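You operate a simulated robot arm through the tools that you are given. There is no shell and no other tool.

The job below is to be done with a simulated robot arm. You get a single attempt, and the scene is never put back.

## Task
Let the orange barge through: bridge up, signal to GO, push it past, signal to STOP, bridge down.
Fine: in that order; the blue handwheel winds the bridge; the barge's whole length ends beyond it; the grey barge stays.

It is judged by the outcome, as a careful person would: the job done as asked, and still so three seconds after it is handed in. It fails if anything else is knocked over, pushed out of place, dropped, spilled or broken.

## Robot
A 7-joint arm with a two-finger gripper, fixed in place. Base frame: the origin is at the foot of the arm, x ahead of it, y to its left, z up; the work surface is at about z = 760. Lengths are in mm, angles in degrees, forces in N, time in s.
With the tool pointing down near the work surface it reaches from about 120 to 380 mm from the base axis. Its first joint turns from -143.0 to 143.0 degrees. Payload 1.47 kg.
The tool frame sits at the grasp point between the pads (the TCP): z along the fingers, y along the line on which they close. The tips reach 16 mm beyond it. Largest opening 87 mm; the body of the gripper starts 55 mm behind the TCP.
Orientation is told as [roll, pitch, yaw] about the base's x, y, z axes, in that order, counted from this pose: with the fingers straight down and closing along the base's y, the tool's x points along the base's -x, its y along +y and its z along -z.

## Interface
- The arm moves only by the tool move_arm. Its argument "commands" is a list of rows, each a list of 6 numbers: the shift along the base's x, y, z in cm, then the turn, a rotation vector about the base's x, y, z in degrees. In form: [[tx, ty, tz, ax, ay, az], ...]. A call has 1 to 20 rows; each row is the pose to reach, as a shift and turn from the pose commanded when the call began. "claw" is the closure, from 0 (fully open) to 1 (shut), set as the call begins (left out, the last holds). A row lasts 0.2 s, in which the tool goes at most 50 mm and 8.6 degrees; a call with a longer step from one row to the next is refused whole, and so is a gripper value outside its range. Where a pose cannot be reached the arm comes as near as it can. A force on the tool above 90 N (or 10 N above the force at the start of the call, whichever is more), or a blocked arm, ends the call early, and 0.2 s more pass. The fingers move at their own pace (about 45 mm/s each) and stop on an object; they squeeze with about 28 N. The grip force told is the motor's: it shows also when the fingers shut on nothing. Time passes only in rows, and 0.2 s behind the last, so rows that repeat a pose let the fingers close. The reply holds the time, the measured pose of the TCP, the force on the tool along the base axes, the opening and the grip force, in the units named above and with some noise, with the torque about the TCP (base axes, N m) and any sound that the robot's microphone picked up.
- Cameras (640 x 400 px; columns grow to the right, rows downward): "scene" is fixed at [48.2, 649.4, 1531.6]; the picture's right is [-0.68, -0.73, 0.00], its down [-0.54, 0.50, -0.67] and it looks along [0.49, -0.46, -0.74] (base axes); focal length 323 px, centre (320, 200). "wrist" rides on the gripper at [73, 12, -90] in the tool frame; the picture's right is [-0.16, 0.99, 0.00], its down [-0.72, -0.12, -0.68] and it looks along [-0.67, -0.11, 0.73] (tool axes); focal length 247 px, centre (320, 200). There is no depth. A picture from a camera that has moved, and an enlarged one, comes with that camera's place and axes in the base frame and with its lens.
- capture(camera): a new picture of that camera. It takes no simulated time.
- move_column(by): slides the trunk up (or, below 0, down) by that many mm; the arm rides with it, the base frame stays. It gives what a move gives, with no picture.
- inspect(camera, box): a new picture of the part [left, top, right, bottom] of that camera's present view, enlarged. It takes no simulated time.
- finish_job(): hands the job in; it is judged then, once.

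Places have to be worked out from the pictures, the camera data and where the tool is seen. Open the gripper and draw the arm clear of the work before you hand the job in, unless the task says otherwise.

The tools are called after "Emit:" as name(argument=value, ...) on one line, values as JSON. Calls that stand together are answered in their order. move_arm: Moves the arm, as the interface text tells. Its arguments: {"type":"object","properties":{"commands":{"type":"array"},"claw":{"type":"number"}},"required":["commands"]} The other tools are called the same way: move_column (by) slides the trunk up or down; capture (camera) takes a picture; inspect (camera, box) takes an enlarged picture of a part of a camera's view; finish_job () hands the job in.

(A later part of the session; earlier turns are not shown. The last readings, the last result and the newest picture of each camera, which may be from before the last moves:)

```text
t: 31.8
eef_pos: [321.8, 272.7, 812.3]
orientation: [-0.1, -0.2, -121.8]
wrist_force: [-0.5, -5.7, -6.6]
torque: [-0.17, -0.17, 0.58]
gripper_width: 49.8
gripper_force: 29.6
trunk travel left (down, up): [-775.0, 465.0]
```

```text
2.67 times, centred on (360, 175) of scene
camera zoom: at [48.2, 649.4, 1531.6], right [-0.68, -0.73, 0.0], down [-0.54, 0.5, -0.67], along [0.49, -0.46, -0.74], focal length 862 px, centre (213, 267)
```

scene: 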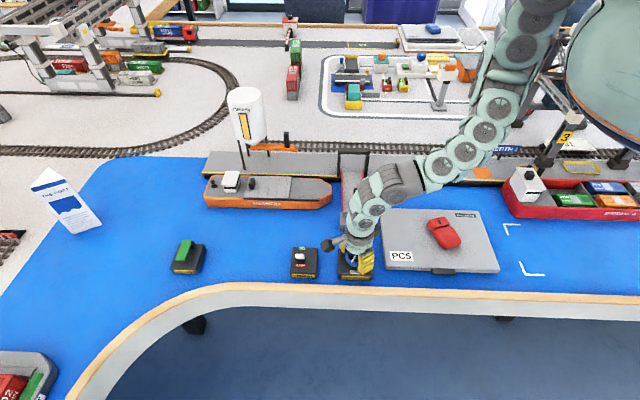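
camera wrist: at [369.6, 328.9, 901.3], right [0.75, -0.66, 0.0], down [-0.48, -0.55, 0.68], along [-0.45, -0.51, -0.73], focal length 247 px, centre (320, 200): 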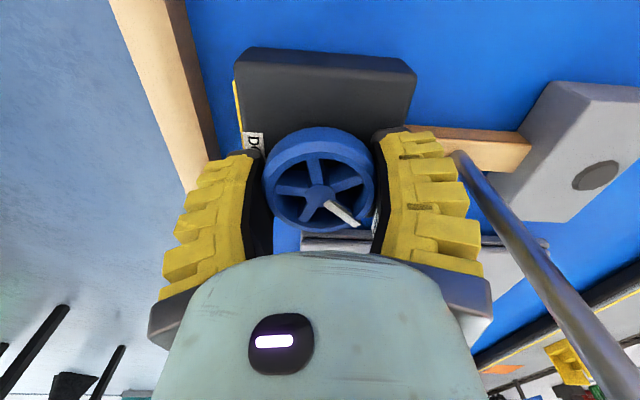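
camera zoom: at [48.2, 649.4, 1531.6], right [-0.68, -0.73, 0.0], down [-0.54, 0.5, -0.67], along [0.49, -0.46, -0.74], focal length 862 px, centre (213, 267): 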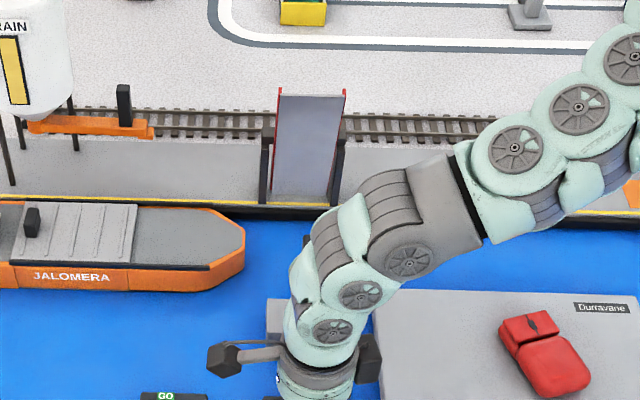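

A torque of 0.58 N·m with the mark slipping relative to the tool means the end stop is reached, and the bridge is fully raised. I'll release, lift to about z=900 while turning back to yaw -43°, and check it stays up.

Emit:
move_arm(commands=[[0, 0, 0, 0, 0, 0], [0, 0, 0, 0, 0, 0], [0, 0, 1.5, 0, 0, 0], [0, 0, 3.5, 0, 0, 0], [0, 0, 5, 0, 0, 8], [0, 0, 6, 0, 0, 16], [0, 0, 7, 0, 0, 24], [0, 0, 8, 0, 0, 32], [0, 0, 9, 0, 0, 40], [0, 0, 9, 0, 0, 48], [0, 0, 9, 0, 0, 56], [0, 0, 9, 0, 0, 64], [0, 0, 9, 0, 0, 72], [0, 0, 9, 0, 0, 79], [0, 0, 9, 0, 0, 79]], claw=0.24)

Emit:
capture(camera="wrist")

Emit:
capture(camera="scene")

```text
t: 35.0
eef_pos: [322.4, 274.8, 902.6]
orientation: [-0.1, 0.0, -42.9]
wrist_force: [0.4, -0.5, 0.6]
torque: [-0.01, 0.01, 0.03]
gripper_width: 69.9
gripper_force: 3.6
trunk travel left (down, up): [-775.0, 465.0]
```

```text
taken
camera wrist: at [276.6, 333.0, 993.0], right [0.79, 0.62, 0.0], down [0.45, -0.58, 0.68], along [0.42, -0.54, -0.73], focal length 247 px, centre (320, 200)
```

wrist: 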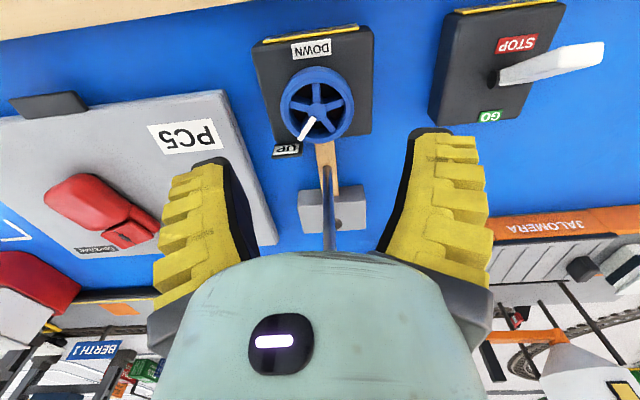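

```text
taken
```

scene: 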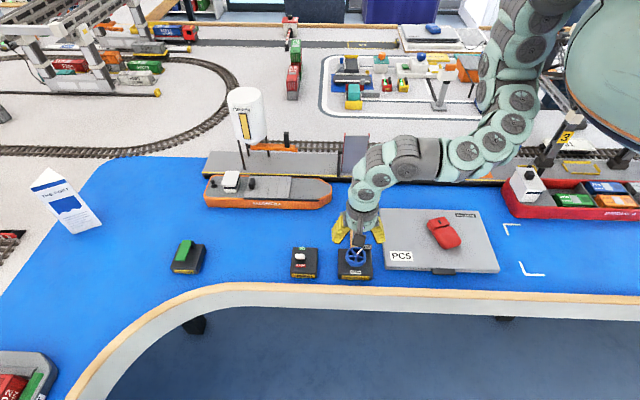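

The bridge is up and holding, with the mark at UP. The signal lever triangulates from base (422, 367, 787) to tip (397, 391, 855), leaning toward STOP. I'll close the fingers and move at height to its STOP side, around (377, 406), to test whether the arm reaches.

Emit:
move_arm(commands=[[0.8, 3, 1, 0, 0, 0], [1.8, 6, 1, 0, 0, 0], [3.0, 9, 1, 0, 0, 0], [4.4, 12, 1, 0, 0, 0], [5.0, 13.2, 1, 0, 0, 0], [5.0, 13.2, 1, 0, 0, 0]], claw=1)

Emit:
capture(camera="wrist")

Emit:
capture(camera="scene")

```text
t: 36.4
eef_pos: [373.5, 407.8, 911.9]
orientation: [-0.2, 0.0, -43.0]
wrist_force: [-0.2, -0.5, 0.0]
torque: [0.0, -0.01, 0.01]
gripper_width: 0.0
gripper_force: 27.7
trunk travel left (down, up): [-775.0, 465.0]
```

```text
taken
camera wrist: at [327.4, 466.8, 1002.1], right [0.79, 0.61, 0.0], down [0.45, -0.58, 0.68], along [0.42, -0.54, -0.73], focal length 247 px, centre (320, 200)
```

wrist: 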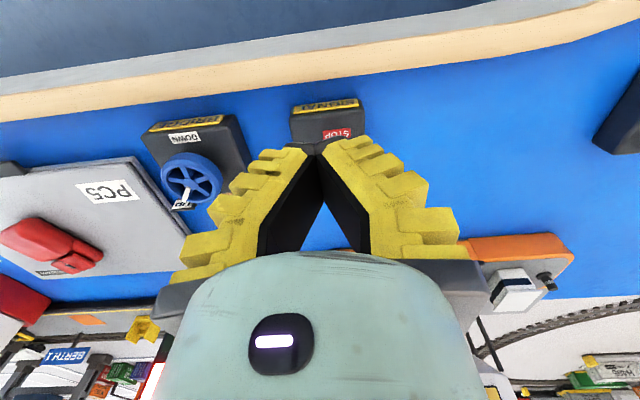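

```text
taken
```

scene: 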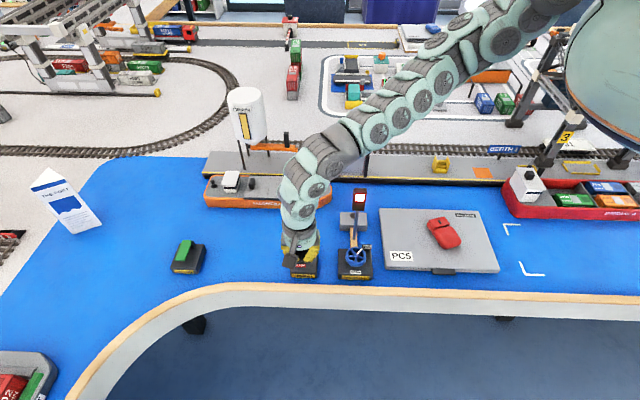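

The arm reaches it with the tool vertical, with the fingers just on the STOP side of the lever. I'll nudge sideways for clearance and lower to z≈843, with tips at about 827, before pushing toward GO.

Emit:
move_arm(commands=[[-0.1, 0.6, 0, 0, 0, 0], [-0.1, 0.6, -2, 0, 0, 0], [-0.1, 0.6, -4, 0, 0, 0], [-0.1, 0.6, -6, 0, 0, 0], [-0.1, 0.6, -7, 0, 0, 0], [-0.1, 0.6, -7, 0, 0, 0]], claw=1)

Emit:
capture(camera="wrist")

Emit:
inspect(camera="scene", box=[260, 190, 380, 290])

```text
t: 37.8
eef_pos: [367.1, 397.2, 865.3]
orientation: [-0.2, 0.1, -43.1]
wrist_force: [0.7, 0.1, 0.6]
torque: [-0.01, 0.01, -0.02]
gripper_width: 0.0
gripper_force: 28.2
out of reach, approached as far as the arm can: row 3, 4, 5, 6
trunk travel left (down, up): [-775.0, 465.0]
```

```text
taken
camera wrist: at [320.9, 456.1, 954.5], right [0.79, 0.61, 0.0], down [0.45, -0.58, 0.68], along [0.42, -0.54, -0.73], focal length 247 px, centre (320, 200)
```

wrist: 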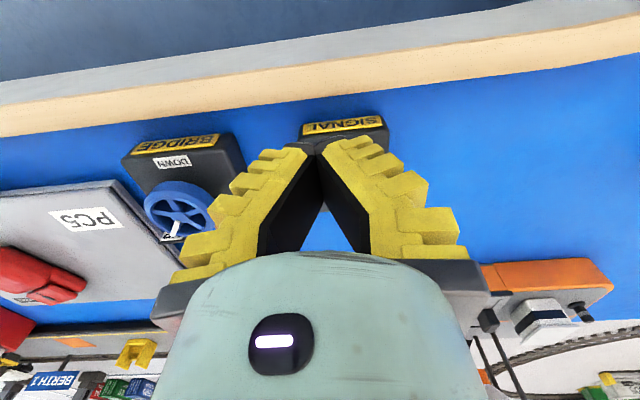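

```text
4.00 times, centred on (320, 240) of scene
camera zoom: at [48.2, 649.4, 1531.6], right [-0.68, -0.73, 0.0], down [-0.54, 0.5, -0.67], along [0.49, -0.46, -0.74], focal length 1294 px, centre (320, 40)
```

zoom: 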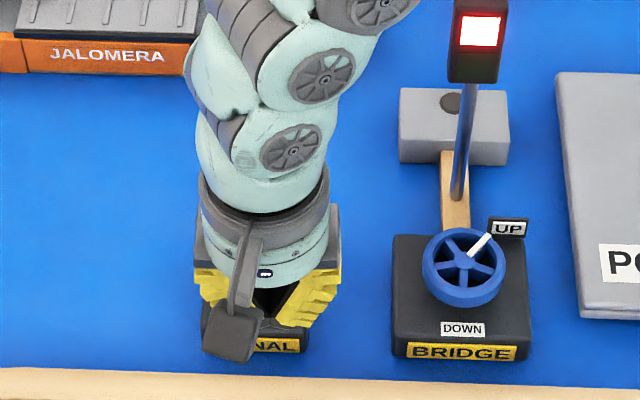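

At this trunk height the arm runs out of reach going down to z≈865. I'll raise the tool first, then lower the trunk to gain reach.

Emit:
move_arm(commands=[[0, 0, 4, 0, 0, 0], [0, 0, 7, 0, 0, 0], [0, 0, 10, 0, 0, 0], [0, 0, 13, 0, 0, 0], [0, 0, 13, 0, 0, 0]], claw=1)

```text
t: 39.0
eef_pos: [370.0, 397.2, 995.7]
orientation: [0.0, 0.0, -43.1]
wrist_force: [0.7, 0.8, -0.3]
torque: [0.0, 0.03, -0.02]
gripper_width: 0.0
gripper_force: 28.0
trunk travel left (down, up): [-775.0, 465.0]
```

The tool is now at z≈996 over (370, 397). Lowering the trunk 120 mm should bring it to about 876, still above the lever tip at 855–860.

Emit:
move_column(by=-110)

Emit:
capture(camera="scene")

Emit:
capture(camera="wrist")

```text
t: 40.4
eef_pos: [370.6, 396.4, 885.0]
orientation: [-0.1, -0.1, -43.0]
wrist_force: [-0.6, 0.3, 0.4]
torque: [-0.02, 0.0, 0.01]
gripper_width: 0.2
gripper_force: 28.0
trunk travel left (down, up): [-665.0, 575.0]
```

```text
taken
```

scene: 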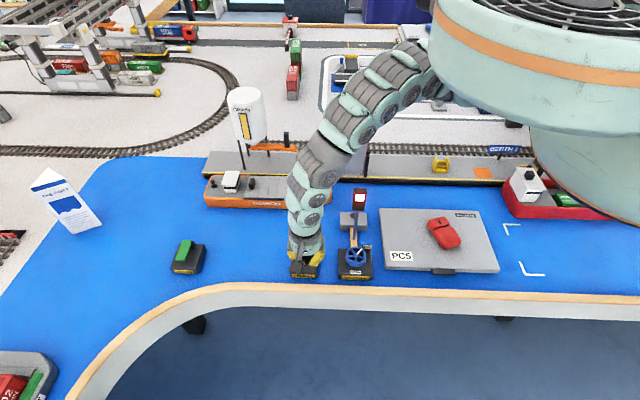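

```text
taken
camera wrist: at [322.8, 455.8, 975.4], right [0.79, 0.61, 0.0], down [0.45, -0.58, 0.68], along [0.42, -0.54, -0.73], focal length 247 px, centre (320, 200)
```

wrist: 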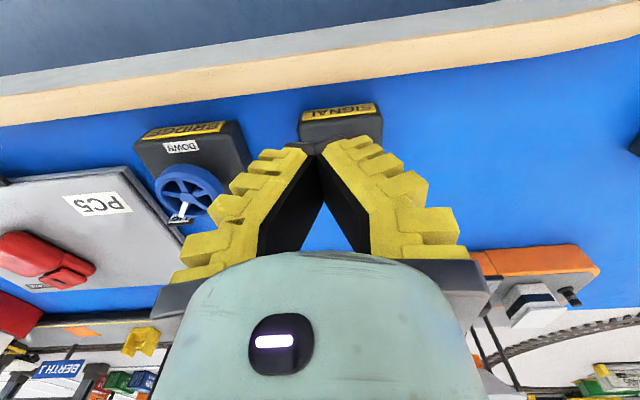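

The trunk is a large body above the table, so I need to be careful about lowering it near the crane and red ship. I'll inspect that side before going any lower.

Emit:
inspect(camera="scene", box=[420, 60, 640, 300])

Emit:
inspect(camera="scene", box=[260, 190, 380, 290])

```text
1.67 times, centred on (530, 180) of scene
camera zoom: at [48.2, 649.4, 1531.6], right [-0.68, -0.73, 0.0], down [-0.54, 0.5, -0.67], along [0.49, -0.46, -0.74], focal length 539 px, centre (-30, 233)
```

zoom: 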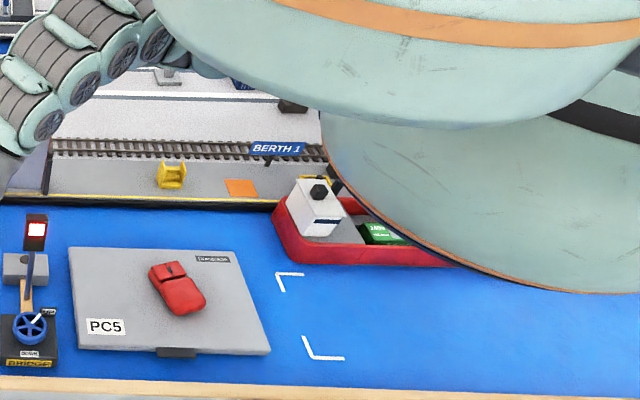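

```text
4.00 times, centred on (320, 240) of scene
camera zoom: at [48.2, 649.4, 1531.6], right [-0.68, -0.73, 0.0], down [-0.54, 0.5, -0.67], along [0.49, -0.46, -0.74], focal length 1294 px, centre (320, 40)
```

zoom: 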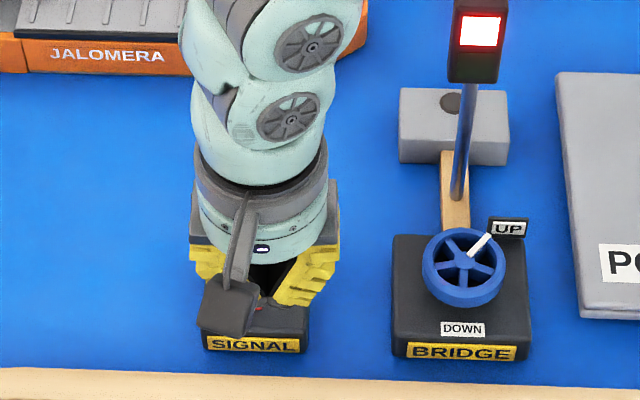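

The torso's bottom rim works out at about z=1190, well clear of everything on the table. I'll shift to the STOP side of the lever (s≈-555 along the canal) and lower to z≈843.

Emit:
move_arm(commands=[[0.2, 0.8, 0, 0, 0, 0], [0.4, 1.6, 0, 0, 0, 0], [0.4, 1.6, -1.5, 0, 0, 0], [0.4, 1.6, -3, 0, 0, 0], [0.4, 1.6, -4.2, 0, 0, 0], [0.4, 1.6, -4.2, 0, 0, 0]], claw=1)

Emit:
inspect(camera="scene", box=[260, 190, 380, 290])

Emit:
capture(camera="wrist")

```text
t: 41.8
eef_pos: [373.8, 412.4, 844.6]
orientation: [-0.1, 0.0, -43.0]
wrist_force: [0.3, 0.2, -0.4]
torque: [-0.01, 0.03, -0.03]
gripper_width: 0.1
gripper_force: 28.4
trunk travel left (down, up): [-665.0, 575.0]
```

```text
4.00 times, centred on (320, 240) of scene
camera zoom: at [48.2, 649.4, 1531.6], right [-0.68, -0.73, 0.0], down [-0.54, 0.5, -0.67], along [0.49, -0.46, -0.74], focal length 1294 px, centre (320, 40)
```

zoom: 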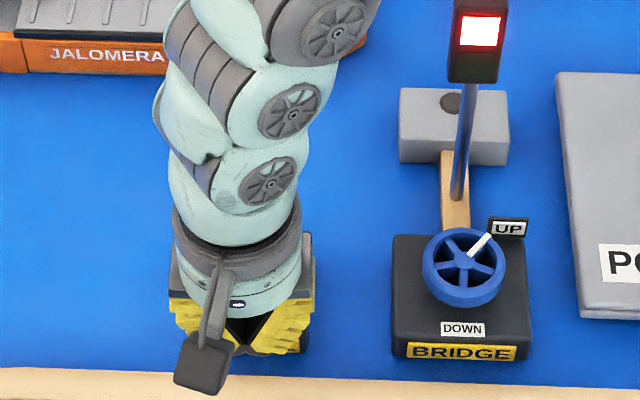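

```text
taken
camera wrist: at [326.6, 471.3, 933.6], right [0.79, 0.61, 0.0], down [0.45, -0.58, 0.68], along [0.42, -0.54, -0.73], focal length 247 px, centre (320, 200)
```

wrist: 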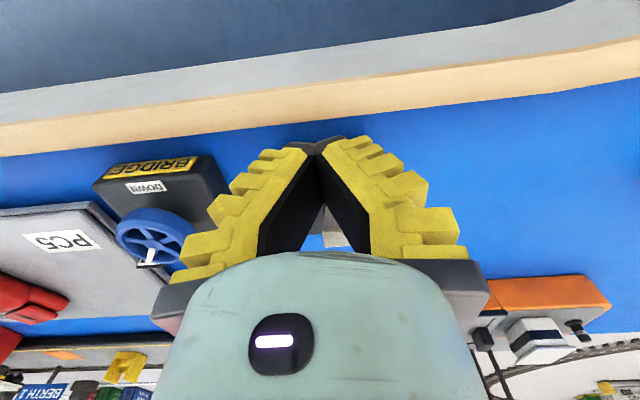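

I can see the white lever between the fingers, slightly to the right. I'll shift about 6 mm to centre on it and push gently toward GO, first 45 mm.

Emit:
move_arm(commands=[[0.4, 0.4, 0, 0, 0, 0], [0.76, 0.06, 0, 0, 0, 0], [1.13, -0.28, 0, 0, 0, 0], [1.5, -0.62, 0, 0, 0, 0], [1.86, -0.96, 0, 0, 0, 0], [2.23, -1.3, 0, 0, 0, 0], [2.6, -1.64, 0, 0, 0, 0], [2.96, -1.98, 0, 0, 0, 0], [3.3, -2.3, 0, 0, 0, 0], [3.68, -2.66, 0, 0, 0, 0], [3.68, -2.66, 0, 0, 0, 0]], claw=1)

Emit:
inspect(camera="scene", box=[260, 170, 400, 290])

Emit:
capture(camera="wrist")

```text
t: 44.2
eef_pos: [409.6, 386.8, 842.9]
orientation: [-0.1, 0.1, -42.9]
wrist_force: [0.4, 0.7, -1.2]
torque: [-0.02, 0.03, 0.0]
gripper_width: 0.0
gripper_force: 28.6
trunk travel left (down, up): [-665.0, 575.0]
```

```text
3.33 times, centred on (330, 230) of scene
camera zoom: at [48.2, 649.4, 1531.6], right [-0.68, -0.73, 0.0], down [-0.54, 0.5, -0.67], along [0.49, -0.46, -0.74], focal length 1078 px, centre (287, 100)
```

zoom: 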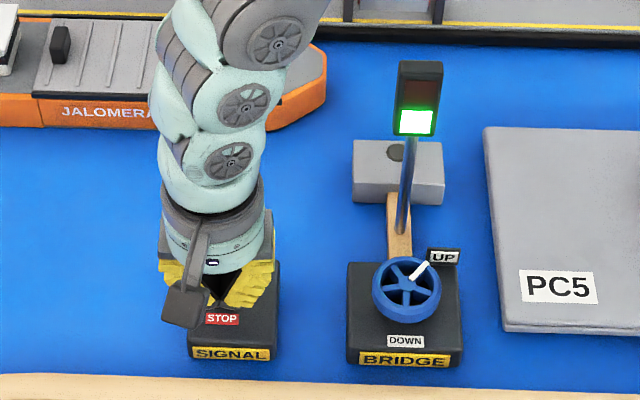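

```text
taken
camera wrist: at [363.6, 444.7, 932.3], right [0.79, 0.61, 0.0], down [0.45, -0.58, 0.68], along [0.42, -0.54, -0.73], focal length 247 px, centre (320, 200)
```

wrist: 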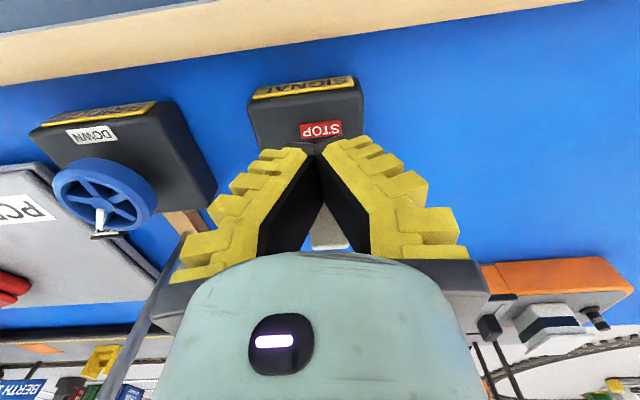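

The signal turned green. I'll push the lever further until it resists so it's fully seated at GO.

Emit:
move_arm(commands=[[0.36, -0.34, 0, 0, 0, 0], [0.73, -0.68, 0, 0, 0, 0], [1.1, -1.02, 0, 0, 0, 0], [1.3, -1.2, 0, 0, 0, 0], [1.3, -1.2, 0, 0, 0, 0]], claw=1)

Emit:
capture(camera="wrist")

```text
t: 45.4
eef_pos: [420.8, 376.7, 842.3]
orientation: [0.0, 0.2, -43.0]
wrist_force: [-9.6, 3.5, 6.8]
torque: [-0.06, 0.06, -0.12]
gripper_width: 0.1
gripper_force: 27.7
trunk travel left (down, up): [-665.0, 575.0]
```

```text
taken
camera wrist: at [375.5, 435.5, 932.4], right [0.79, 0.61, 0.0], down [0.45, -0.58, 0.68], along [0.42, -0.54, -0.74], focal length 247 px, centre (320, 200)
```

wrist: 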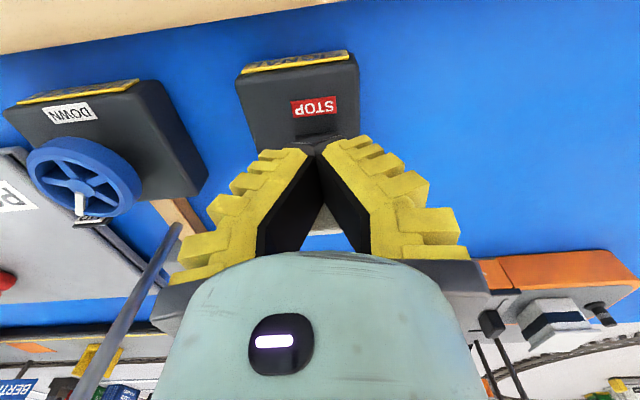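

The light reaction force, about 10 N, shows the lever against its GO stop with the light green. I'll back off, rise well above the mast, and move inboard to get a wrist-camera look at the barge's bow.

Emit:
move_arm(commands=[[-0.8, 0.7, 0, 0, 0, 0], [-1.5, 1.4, 1, 0, 0, 0], [-1.5, 1.4, 5, 0, 0, 0], [-1.5, 1.4, 9, 0, 0, 0], [-1.5, 1.4, 13, 0, 0, 0], [-1.5, 1.4, 17, 0, 0, 0], [-2, -0.5, 20.5, 0, 0, 0], [-2.5, -4.5, 21, 0, 0, 0], [-2.7, -9, 21, 0, 0, 0], [-2.9, -13.5, 21, 0, 0, 0], [-3, -18, 21, 0, 0, 0], [-3.1, -21.5, 21, 0, 0, 0], [-3.1, -23.6, 21, 0, 0, 0], [-3.1, -23.6, 21, 0, 0, 0]], claw=1)

Emit:
capture(camera="scene")

Emit:
capture(camera="wrist")

```text
t: 48.4
eef_pos: [547.5, 312.0, 1086.3]
orientation: [-0.6, 0.0, -43.0]
wrist_force: [0.7, 0.0, 1.2]
torque: [0.01, -0.01, 0.0]
gripper_width: 0.0
gripper_force: 28.0
out of reach, approached as far as the arm can: row 4, 5, 6, 7, 8, 9, 10, 11, 12, 13, 14
trunk travel left (down, up): [-665.0, 575.0]
```

```text
taken
```

scene: 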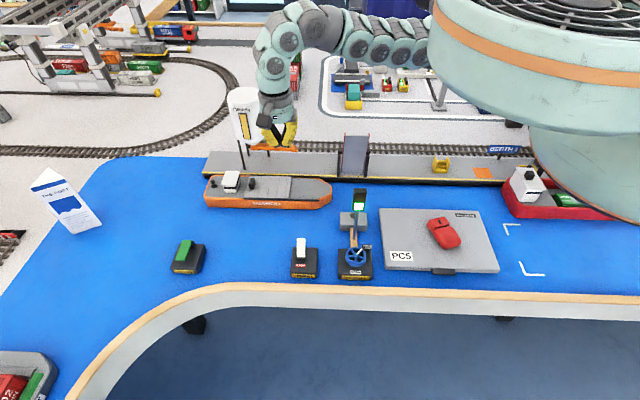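

```text
taken
camera wrist: at [502.1, 371.3, 1174.7], right [0.79, 0.61, -0.01], down [0.45, -0.57, 0.68], along [0.41, -0.54, -0.73], focal length 247 px, centre (320, 200)
```

wrist: 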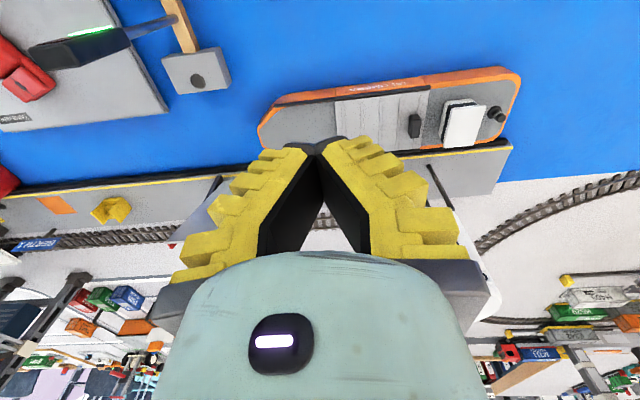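

The arm took an odd route and ended at (547, 312, 1086), but nothing is disturbed: the light is green, the bridge is up and the silo is clear. This gives a good top view of the barge, so I'll enlarge it.

Emit:
inspect(camera="wrist", box=[240, 40, 540, 190])

Emit:
inspect(camera="scene", box=[190, 150, 350, 240])

Emit:
inspect(camera="scene", box=[280, 180, 400, 290])

```text
2.13 times, centred on (390, 115) of wrist
camera zoom: at [502.1, 371.3, 1174.7], right [0.79, 0.61, -0.01], down [0.45, -0.57, 0.68], along [0.41, -0.54, -0.73], focal length 527 px, centre (171, 381)
```

zoom: 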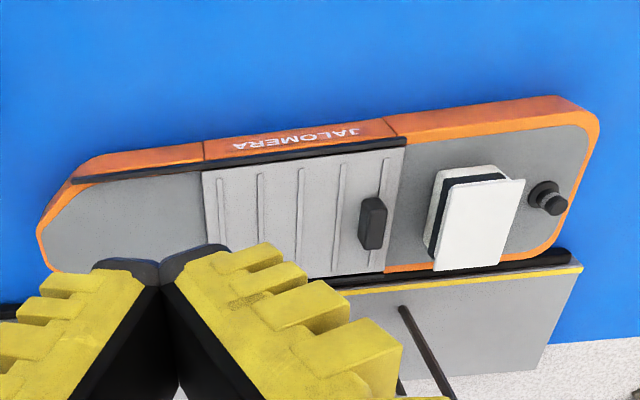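

```text
4.00 times, centred on (270, 195) of scene
camera zoom: at [48.2, 649.4, 1531.6], right [-0.68, -0.73, 0.0], down [-0.54, 0.5, -0.67], along [0.49, -0.46, -0.74], focal length 1294 px, centre (520, 220)
```

zoom: 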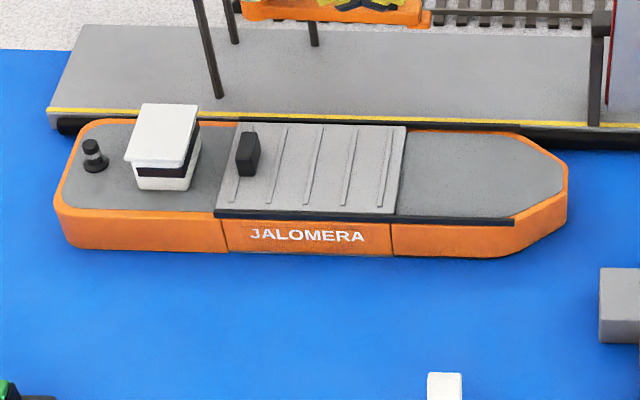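

```text
3.64 times, centred on (340, 235) of scene
camera zoom: at [48.2, 649.4, 1531.6], right [-0.68, -0.73, 0.0], down [-0.54, 0.5, -0.67], along [0.49, -0.46, -0.74], focal length 1176 px, centre (247, 73)
```

zoom: 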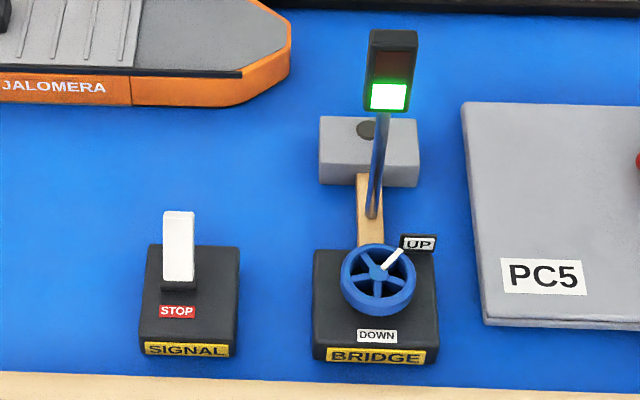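

The barge measures about 403 mm long, with its bow tip at (538, 149), deck at z≈795 and centreline about 310 mm out along the bridge direction. It has a black handle block near (725, 320), which is out of reach for now. My plan is to press the fingertips on the bow deck to draw it forward, then grip the handle. First I'll move above the bow deck at a safe height.

Emit:
move_arm(commands=[[0.4, -3, -1, 0, 0, 0], [0.8, -6, -2, 0, 0, 0], [1.2, -9, -4, 0, 0, 0], [1.6, -12, -6, 0, 0, 0], [2.0, -15.3, -8.0, 0, 0, 0], [2.0, -15.3, -8.0, 0, 0, 0]], claw=1)

Emit:
capture(camera="scene")

Emit:
capture(camera="wrist")

```text
t: 49.8
eef_pos: [547.8, 314.6, 1085.8]
orientation: [-0.2, 0.0, -43.0]
wrist_force: [0.3, -0.6, -0.8]
torque: [0.03, 0.0, -0.04]
gripper_width: 0.2
gripper_force: 28.0
out of reach, approached as far as the arm can: row 1, 2, 3, 4, 5, 6
trunk travel left (down, up): [-665.0, 575.0]
```

```text
taken
```

scene: 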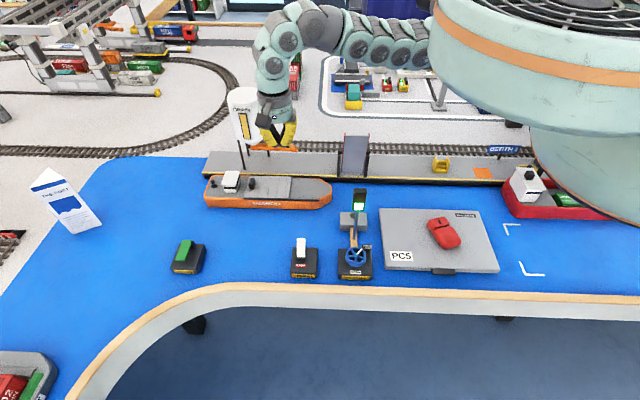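

```text
taken
camera wrist: at [502.4, 373.3, 1175.8], right [0.79, 0.61, 0.0], down [0.45, -0.58, 0.68], along [0.42, -0.54, -0.73], focal length 247 px, centre (320, 200)
```

wrist: 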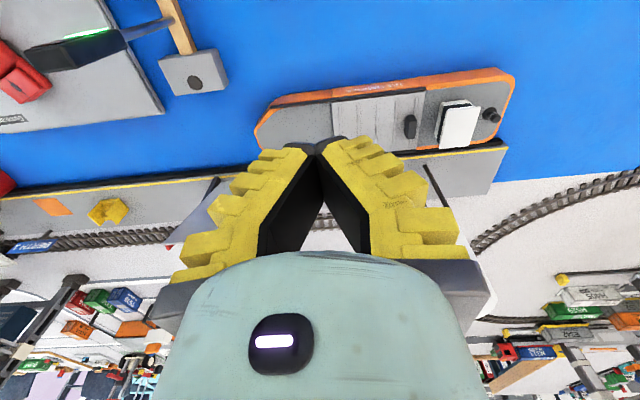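

The arm is stuck at full extension. I'll try a plain radial retreat toward the base to get it out of that configuration.

Emit:
move_arm(commands=[[-1.5, -0.9, 0, 0, 0, 0], [-3, -1.7, 0, 0, 0, 0], [-5, -2.9, 0, 0, 0, 0], [-7, -4, 0, 0, 0, 0], [-7, -4, 0, 0, 0, 0]], claw=1)

```text
t: 51.0
eef_pos: [548.8, 313.9, 1087.1]
orientation: [-0.1, 0.0, -43.0]
wrist_force: [0.8, 0.9, 0.5]
torque: [0.01, -0.02, 0.0]
gripper_width: 0.0
gripper_force: 27.8
out of reach, approached as far as the arm can: row 1, 2, 3, 4, 5
trunk travel left (down, up): [-665.0, 575.0]
```

It's still stuck, which suggests a wrist joint limit. I'll try turning the tool yaw toward 0.

Emit:
move_arm(commands=[[0, 0, 0, 0, 0, 8], [0, 0, 0, 0, 0, 16], [0, 0, 0, 0, 0, 24], [0, 0, 0, 0, 0, 24]], claw=1)

```text
t: 52.0
eef_pos: [548.3, 310.9, 1088.6]
orientation: [-0.1, 0.0, -19.0]
wrist_force: [-0.2, 0.3, -0.2]
torque: [0.0, 0.0, -0.02]
gripper_width: 0.0
gripper_force: 27.9
trunk travel left (down, up): [-665.0, 575.0]
```

The yaw moved freely. I'll try the radial retreat again from here in small steps.

Emit:
move_arm(commands=[[-1, -0.6, 0, 0, 0, 0], [-2, -1.2, 0, 0, 0, 0], [-4, -2.3, 0, 0, 0, 0], [-6, -3.5, 0, 0, 0, 0], [-6, -3.5, 0, 0, 0, 0]], claw=1)

```text
t: 53.2
eef_pos: [532.4, 319.0, 1104.7]
orientation: [-0.1, 0.0, -19.0]
wrist_force: [-0.8, -0.7, 1.0]
torque: [-0.01, 0.03, 0.01]
gripper_width: 0.0
gripper_force: 28.3
out of reach, approached as far as the arm can: row 1, 2, 3, 4, 5
trunk travel left (down, up): [-665.0, 575.0]
```

It moved slightly, so this looks like a straight-arm singularity. I'll try a tangential and downward move instead, which doesn't need the elbow to unbend first.

Emit:
move_arm(commands=[[0, 0, -2, 0, 0, 0], [0, 0, -4, 0, 0, 0], [-0.5, -0.3, -7, 0, 0, 0], [-1, -0.6, -10, 0, 0, 0], [-1, -0.6, -10, 0, 0, 0]], claw=1)

```text
t: 54.4
eef_pos: [527.8, 325.0, 995.3]
orientation: [-0.2, 0.1, -18.9]
wrist_force: [0.5, 0.1, 0.2]
torque: [-0.01, 0.02, -0.01]
gripper_width: 0.2
gripper_force: 27.7
out of reach, approached as far as the arm can: row 1, 2, 3, 4, 5
trunk travel left (down, up): [-665.0, 575.0]
```

Vertical motion works, and I'm over open water between the signal box and the barge. I'll continue down and inward.

Emit:
move_arm(commands=[[-1, -0.6, -2, 0, 0, 0], [-2, -1.2, -4, 0, 0, 0], [-3.5, -2, -6, 0, 0, 0], [-5, -3, -8, 0, 0, 0], [-5, -3, -8, 0, 0, 0]], claw=1)

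Emit:
capture(camera="scene")

```text
t: 55.6
eef_pos: [476.0, 296.1, 916.7]
orientation: [-0.1, -0.1, -18.9]
wrist_force: [0.0, -0.4, -0.1]
torque: [-0.02, -0.01, -0.02]
gripper_width: 0.0
gripper_force: 27.7
trunk travel left (down, up): [-665.0, 575.0]
```

```text
taken
```

scene: 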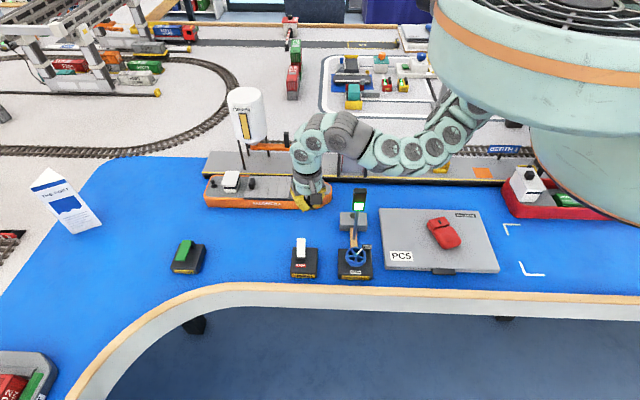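

The arm moves freely again at (476, 296, 917), but the elbow is now hanging low. Before working over the bow I'll retract toward the wheel area at a height above the lamp and check the arm shape.

Emit:
move_arm(commands=[[-1, 0.5, 3, 0, 0, 0], [-2.5, 1, 6, 0, 0, 0], [-5, 1.5, 8.5, 0, 0, 0], [-8, 1.5, 10, 0, 0, 0], [-11, 1, 10.5, 0, 0, 0], [-14, 0, 10.5, 0, 0, 0], [-16, -1, 10.5, 0, 0, 0], [-16, -1, 10.5, 0, 0, 0]], claw=1)

Emit:
capture(camera="scene")

```text
t: 57.6
eef_pos: [403.3, 247.6, 996.2]
orientation: [-1.4, -10.0, -22.2]
wrist_force: [0.7, 0.1, 0.9]
torque: [-0.02, 0.02, 0.01]
gripper_width: 0.0
gripper_force: 28.2
out of reach, approached as far as the arm can: row 2, 3, 4, 5, 6, 7, 8
trunk travel left (down, up): [-665.0, 575.0]
stopped in row 8: the arm was blocked; the commanded pose is now the measured one
```

```text
taken
```

scene: 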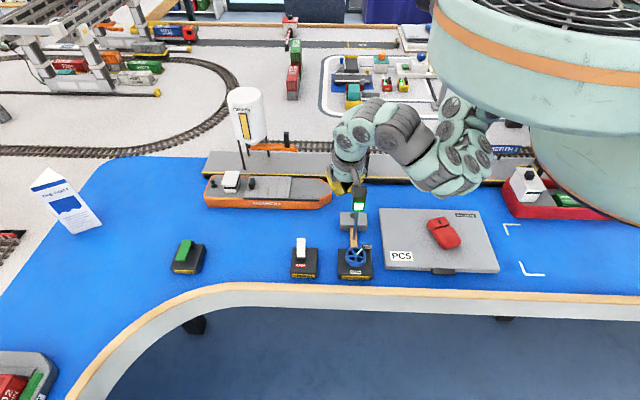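

The arm reports being blocked with its elbow folded low. I'll check whether anything is touching the lamp or the other objects.

Emit:
inspect(camera="scene", box=[300, 80, 520, 290])

Emit:
capture(camera="wrist")

```text
1.90 times, centred on (410, 185) of scene
camera zoom: at [48.2, 649.4, 1531.6], right [-0.68, -0.73, 0.0], down [-0.54, 0.5, -0.67], along [0.49, -0.46, -0.74], focal length 616 px, centre (149, 229)
```

zoom: 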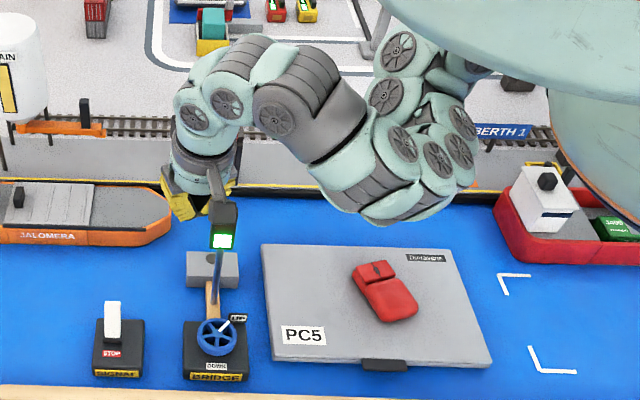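

```text
taken
camera wrist: at [327.0, 294.7, 1070.9], right [0.52, 0.85, 0.0], down [0.51, -0.32, 0.8], along [0.68, -0.42, -0.6], focal length 247 px, centre (320, 200)
```

wrist: 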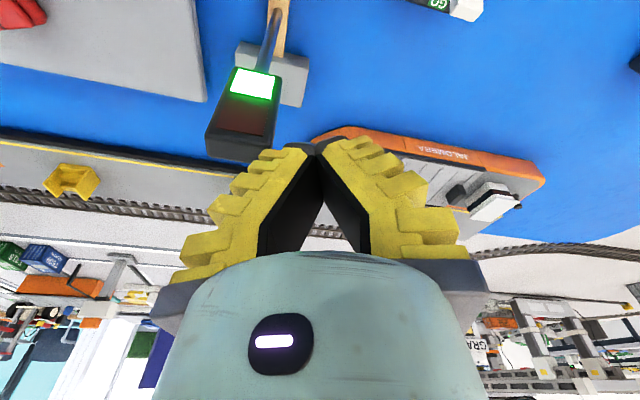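

Nothing was touched; the arm simply folded against itself because the TCP was too high for this trunk position. I'll raise the trunk 70 mm, which carries the arm up clear of the lamp, and then unfold outward.

Emit:
move_column(by=70)

Emit:
capture(camera="scene")

```text
t: 58.6
eef_pos: [402.7, 247.4, 1065.5]
orientation: [-1.5, -9.9, -22.3]
wrist_force: [-0.7, -0.5, 0.4]
torque: [0.02, 0.01, 0.03]
gripper_width: 0.0
gripper_force: 28.0
trunk travel left (down, up): [-735.0, 505.0]
```

```text
taken
```

scene: 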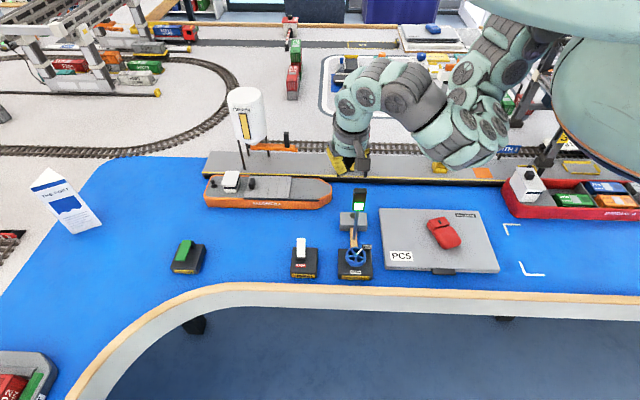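

All clear. I'll move outward and down to about (495, 235, 985), and once away from the lamp I'll turn the yaw toward -133°.

Emit:
move_arm(commands=[[2, -0.3, -1.5, 0, 0, 0], [4, -0.6, -3, 0, 0, 0], [6.5, -0.9, -5, 0, 0, 0], [9, -1.2, -7, 0, 0, 0], [9.2, -1.2, -8, 0, 0, -8], [9.2, -1.2, -8, 0, 0, -16], [9.2, -1.2, -8, 0, 0, -24], [9.2, -1.2, -8, 0, 0, -32], [9.2, -1.2, -8, 0, 0, -40], [9.2, -1.2, -8, 0, 0, -48], [9.2, -1.2, -8, 0, 0, -48]], claw=1)

Emit:
capture(camera="scene")

```text
t: 61.0
eef_pos: [495.6, 236.9, 986.3]
orientation: [-1.5, -9.9, -70.4]
wrist_force: [0.2, 0.2, -0.6]
torque: [0.03, -0.03, -0.02]
gripper_width: 0.2
gripper_force: 27.7
trunk travel left (down, up): [-735.0, 505.0]
```

```text
taken
```

scene: 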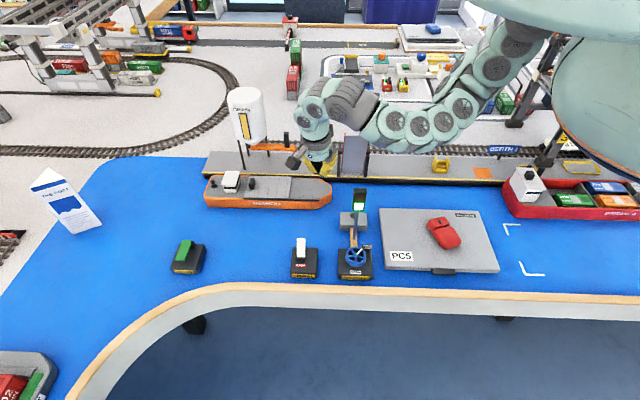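

That was reached cleanly. Continuing the yaw to about -133°.

Emit:
move_arm(commands=[[0, 0, 0, 0, 0, -8], [0, 0, 0, 0, 0, -16], [0, 0, 0, 0, 0, -24], [0, 0, 0, 0, 0, -32], [0, 0, 0, 0, 0, -40], [0, 0, 0, 0, 0, -48], [0, 0, 0, 0, 0, -56], [0, 0, 0, 0, 0, -62.5], [0, 0, 0, 0, 0, -62.5]], claw=1)

Emit:
capture(camera="scene")

Emit:
capture(camera="wrist")

```text
t: 63.0
eef_pos: [498.1, 236.9, 974.7]
orientation: [-1.4, -9.9, -132.9]
wrist_force: [0.1, 0.1, 0.3]
torque: [0.01, -0.02, 0.01]
gripper_width: 0.2
gripper_force: 28.1
out of reach, approached as far as the arm can: row 6, 7, 8, 9
trunk travel left (down, up): [-735.0, 505.0]
```

```text
taken
```

scene: 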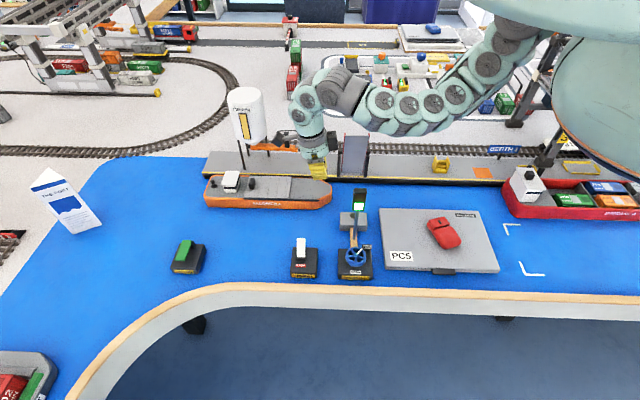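

```text
taken
camera wrist: at [565.7, 292.4, 1050.9], right [0.61, -0.79, 0.0], down [-0.48, -0.37, 0.8], along [-0.63, -0.49, -0.6], focal length 247 px, centre (320, 200)
```

wrist: 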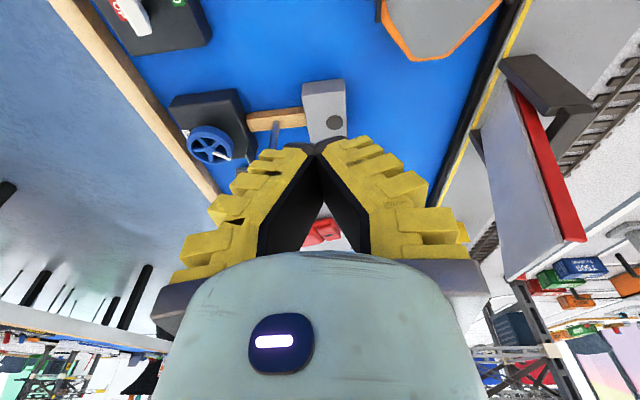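

The yaw is set. I'll tilt the tool so the fingers point outward along the barge (pitch to about +35°), which brings the wrist back toward the base and extends reach.

Emit:
move_arm(commands=[[0, 0, -0.5, 5.5, -5.1, 0], [0, 0, -1, 11, -10.2, 0], [0, 0, -1.5, 16.4, -15.3, 0], [0, 0, -2, 21.9, -20.5, 0], [0, 0, -2.5, 27.4, -25.6, 0], [0, 0, -3, 32.9, -30.7, 0], [0, 0, -3, 32.9, -30.7, 0]], claw=1)

Emit:
capture(camera="scene")

Emit:
capture(camera="wrist")

```text
t: 64.7
eef_pos: [497.6, 238.6, 945.7]
orientation: [-1.3, 35.1, -132.6]
wrist_force: [-0.6, -0.1, -0.9]
torque: [-0.02, -0.01, -0.05]
gripper_width: 0.0
gripper_force: 28.1
trunk travel left (down, up): [-735.0, 505.0]
```

```text
taken
```

scene: 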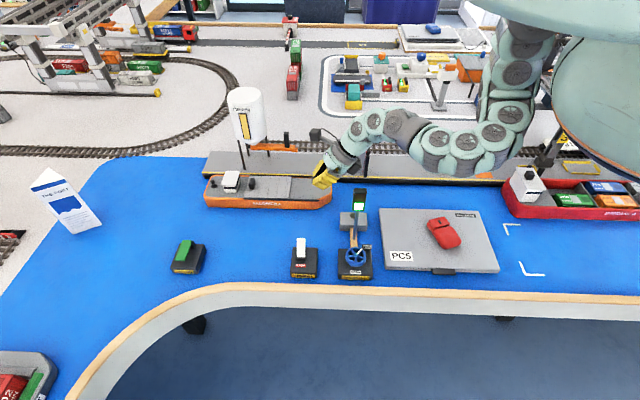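

```text
taken
camera wrist: at [511.7, 234.9, 1060.4], right [0.65, -0.75, -0.11], down [-0.74, -0.66, 0.14], along [-0.18, -0.01, -0.98], focal length 247 px, centre (320, 200)
```

wrist: 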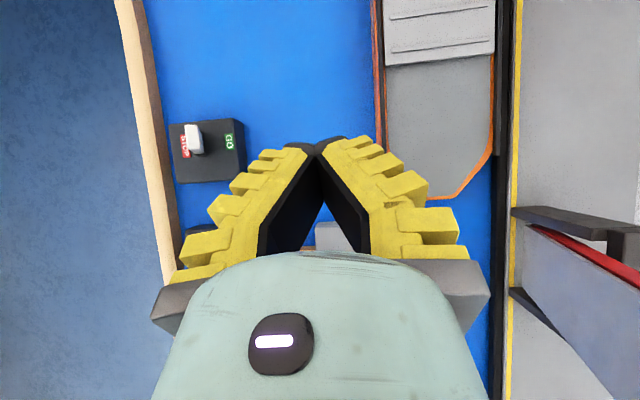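

This gives a straight-down view of the bow. I'll enlarge it to see the deck edge, and check that the lever is still at GO.

Emit:
inspect(camera="wrist", box=[360, 0, 540, 220])

Emit:
inspect(camera="scene", box=[260, 120, 420, 290])

```text
1.82 times, centred on (450, 110) of wrist
camera zoom: at [511.7, 234.9, 1060.4], right [0.65, -0.75, -0.11], down [-0.74, -0.66, 0.14], along [-0.18, -0.01, -0.98], focal length 449 px, centre (84, 364)
```

zoom: 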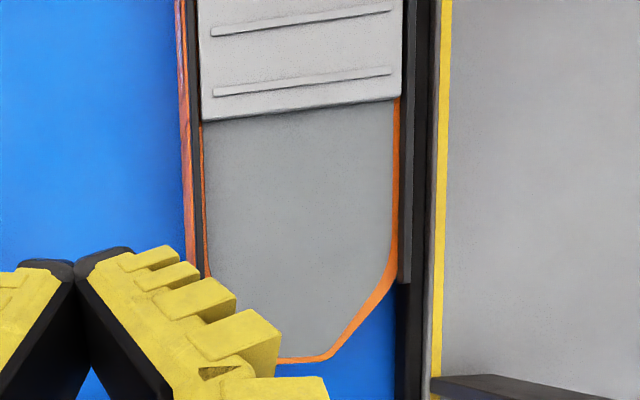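

```text
2.35 times, centred on (340, 205) of scene
camera zoom: at [48.2, 649.4, 1531.6], right [-0.68, -0.73, 0.0], down [-0.54, 0.5, -0.67], along [0.49, -0.46, -0.74], focal length 761 px, centre (273, 188)
```

zoom: 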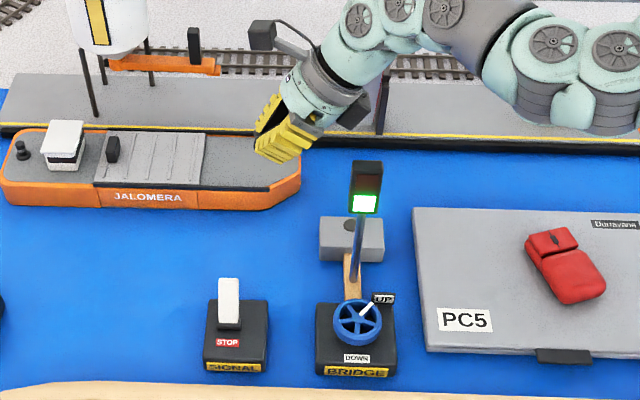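

The lever is at GO, the light is green, and the bow outline is clear. I'll move the fingertips above the bow deck at about (562, 172), staying clear of the raised deck, and come down to z≈860.

Emit:
move_arm(commands=[[1.6, -1.7, 0, 0, 0, 0], [3.2, -3.4, 0, 0, 0, 0], [4.8, -5.1, -1, 0, 0, 0], [6.4, -6.7, -3, 0, 0, 0], [6.4, -6.7, -6, 0, 0, 0], [6.4, -6.7, -8.5, 0, 0, 0], [6.4, -6.7, -8.5, 0, 0, 0]], claw=1)

Emit:
capture(camera="wrist")

Emit:
inspect(camera="scene", box=[260, 120, 420, 290])

```text
t: 66.2
eef_pos: [562.6, 169.7, 856.3]
orientation: [-1.3, 35.0, -132.8]
wrist_force: [-0.1, -0.4, 0.1]
torque: [0.0, 0.0, -0.03]
gripper_width: 0.0
gripper_force: 27.3
trunk travel left (down, up): [-735.0, 505.0]
```

```text
taken
camera wrist: at [577.7, 166.4, 972.2], right [0.65, -0.76, -0.11], down [-0.74, -0.65, 0.14], along [-0.18, -0.01, -0.98], focal length 247 px, centre (320, 200)
```

wrist: 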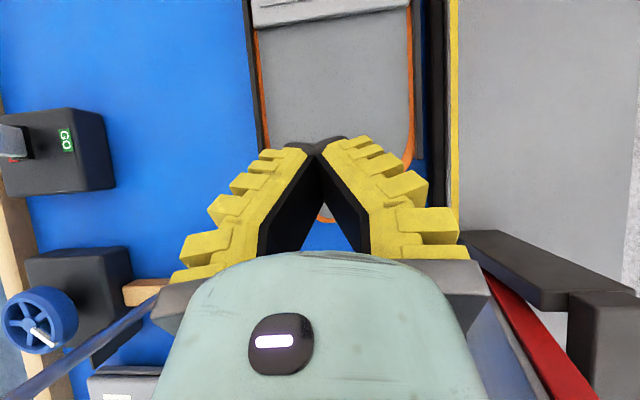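

```text
2.35 times, centred on (340, 205) of scene
camera zoom: at [48.2, 649.4, 1531.6], right [-0.68, -0.73, 0.0], down [-0.54, 0.5, -0.67], along [0.49, -0.46, -0.74], focal length 761 px, centre (273, 188)
```

zoom: 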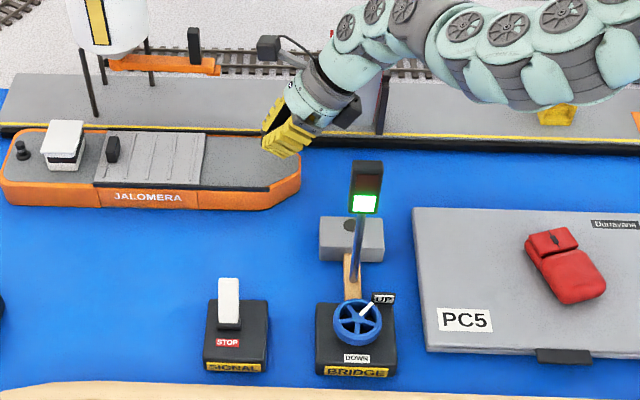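

The fingertips are over the bow deck with clearance to the raised bridge. I'll lower slowly toward the deck and watch the vertical force for contact.

Emit:
move_arm(commands=[[0, 0, -1, 0, 0, 0], [0, 0, -2, 0, 0, 0], [0, 0, -2.8, 0, 0, 0], [0, 0, -2.8, 0, 0, 0]], claw=1)

Emit:
move_arm(commands=[[0, 0, -0.3, 0, 0, 0], [0, 0, -0.6, 0, 0, 0], [0, 0, -0.6, 0, 0, 0]], claw=1)

Emit:
inspect(camera="scene", box=[260, 120, 380, 220])

```text
t: 67.2
eef_pos: [560.7, 171.0, 830.7]
orientation: [-1.3, 34.9, -132.8]
wrist_force: [0.3, -0.2, -0.7]
torque: [-0.01, 0.01, 0.02]
gripper_width: 0.0
gripper_force: 27.5
trunk travel left (down, up): [-735.0, 505.0]
```

```text
t: 68.0
eef_pos: [561.0, 170.2, 825.3]
orientation: [-1.3, 35.0, -132.9]
wrist_force: [-0.9, 0.2, -0.1]
torque: [0.01, -0.01, 0.02]
gripper_width: 0.0
gripper_force: 28.7
trunk travel left (down, up): [-735.0, 505.0]
```

```text
4.00 times, centred on (320, 170) of scene
camera zoom: at [48.2, 649.4, 1531.6], right [-0.68, -0.73, 0.0], down [-0.54, 0.5, -0.67], along [0.49, -0.46, -0.74], focal length 1294 px, centre (320, 320)
```

zoom: 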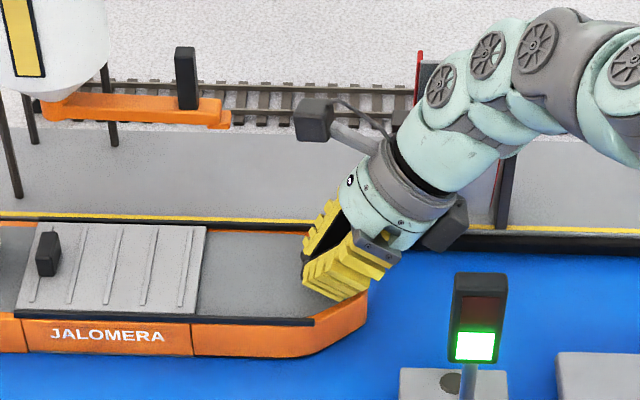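

No contact yet at z≈825. I'll keep going down in small steps until the deck pushes back.

Emit:
move_arm(commands=[[0, 0, -0.3, 0, 0, 0], [0, 0, -0.5, 0, 0, 0], [0, 0, -0.5, 0, 0, 0]], claw=1)

Emit:
move_arm(commands=[[0, 0, -0.3, 0, 0, 0], [0, 0, -0.4, 0, 0, 0], [0, 0, -0.4, 0, 0, 0]], claw=1)

```text
t: 68.8
eef_pos: [561.2, 171.2, 819.0]
orientation: [-1.3, 35.1, -132.8]
wrist_force: [-1.0, 0.9, 1.4]
torque: [0.01, 0.02, -0.02]
gripper_width: 0.0
gripper_force: 28.0
trunk travel left (down, up): [-735.0, 505.0]
```

```text
t: 69.7
eef_pos: [561.5, 170.6, 817.6]
orientation: [-1.3, 35.1, -132.8]
wrist_force: [-2.1, 0.7, 8.5]
torque: [-0.1, -0.06, 0.02]
gripper_width: 5.8
gripper_force: 27.3
trunk travel left (down, up): [-735.0, 505.0]
```

Contact is at z≈818 with 8.5 N. I'll press about 3 mm deeper and drag 20 mm toward the bridge as a test.

Emit:
move_arm(commands=[[0, 0, -0.3, 0, 0, 0], [-0.34, -0.37, -0.3, 0, 0, 0], [-0.68, -0.73, -0.3, 0, 0, 0], [-1.02, -1.1, -0.3, 0, 0, 0], [-1.36, -1.46, -0.3, 0, 0, 0], [-1.36, -1.46, -0.3, 0, 0, 0]], claw=1)

Emit:
inspect(camera="scene", box=[180, 140, 380, 240])

Emit:
capture(camera="wrist")

```text
t: 71.0
eef_pos: [550.1, 158.2, 815.4]
orientation: [-1.2, 35.2, -132.7]
wrist_force: [5.8, 3.1, 12.8]
torque: [-0.09, -0.13, 0.01]
gripper_width: 6.2
gripper_force: 27.1
trunk travel left (down, up): [-735.0, 505.0]
```

```text
3.20 times, centred on (280, 190) of scene
camera zoom: at [48.2, 649.4, 1531.6], right [-0.68, -0.73, 0.0], down [-0.54, 0.5, -0.67], along [0.49, -0.46, -0.74], focal length 1035 px, centre (448, 232)
```

zoom: 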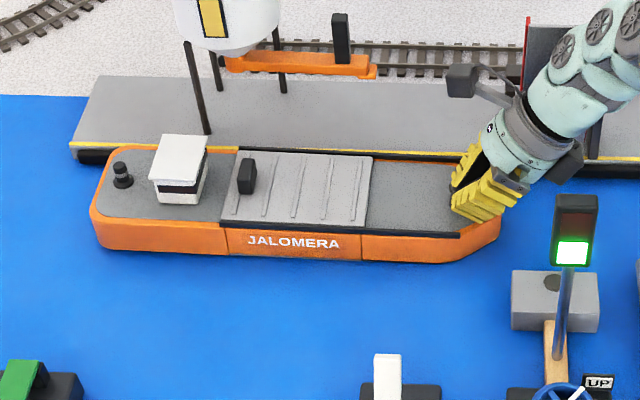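

```text
taken
camera wrist: at [564.6, 155.2, 930.9], right [0.65, -0.76, -0.11], down [-0.74, -0.65, 0.14], along [-0.18, -0.01, -0.98], focal length 247 px, centre (320, 200)
```

wrist: 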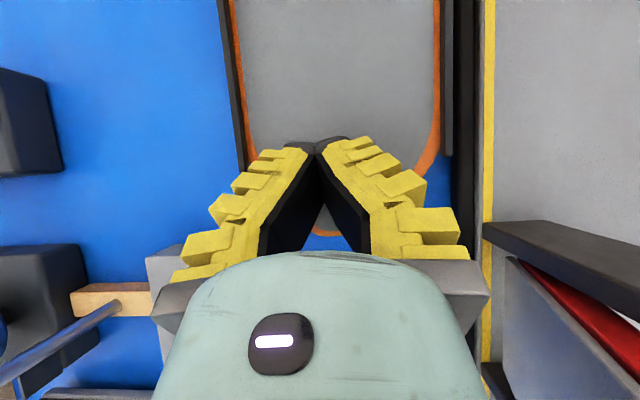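

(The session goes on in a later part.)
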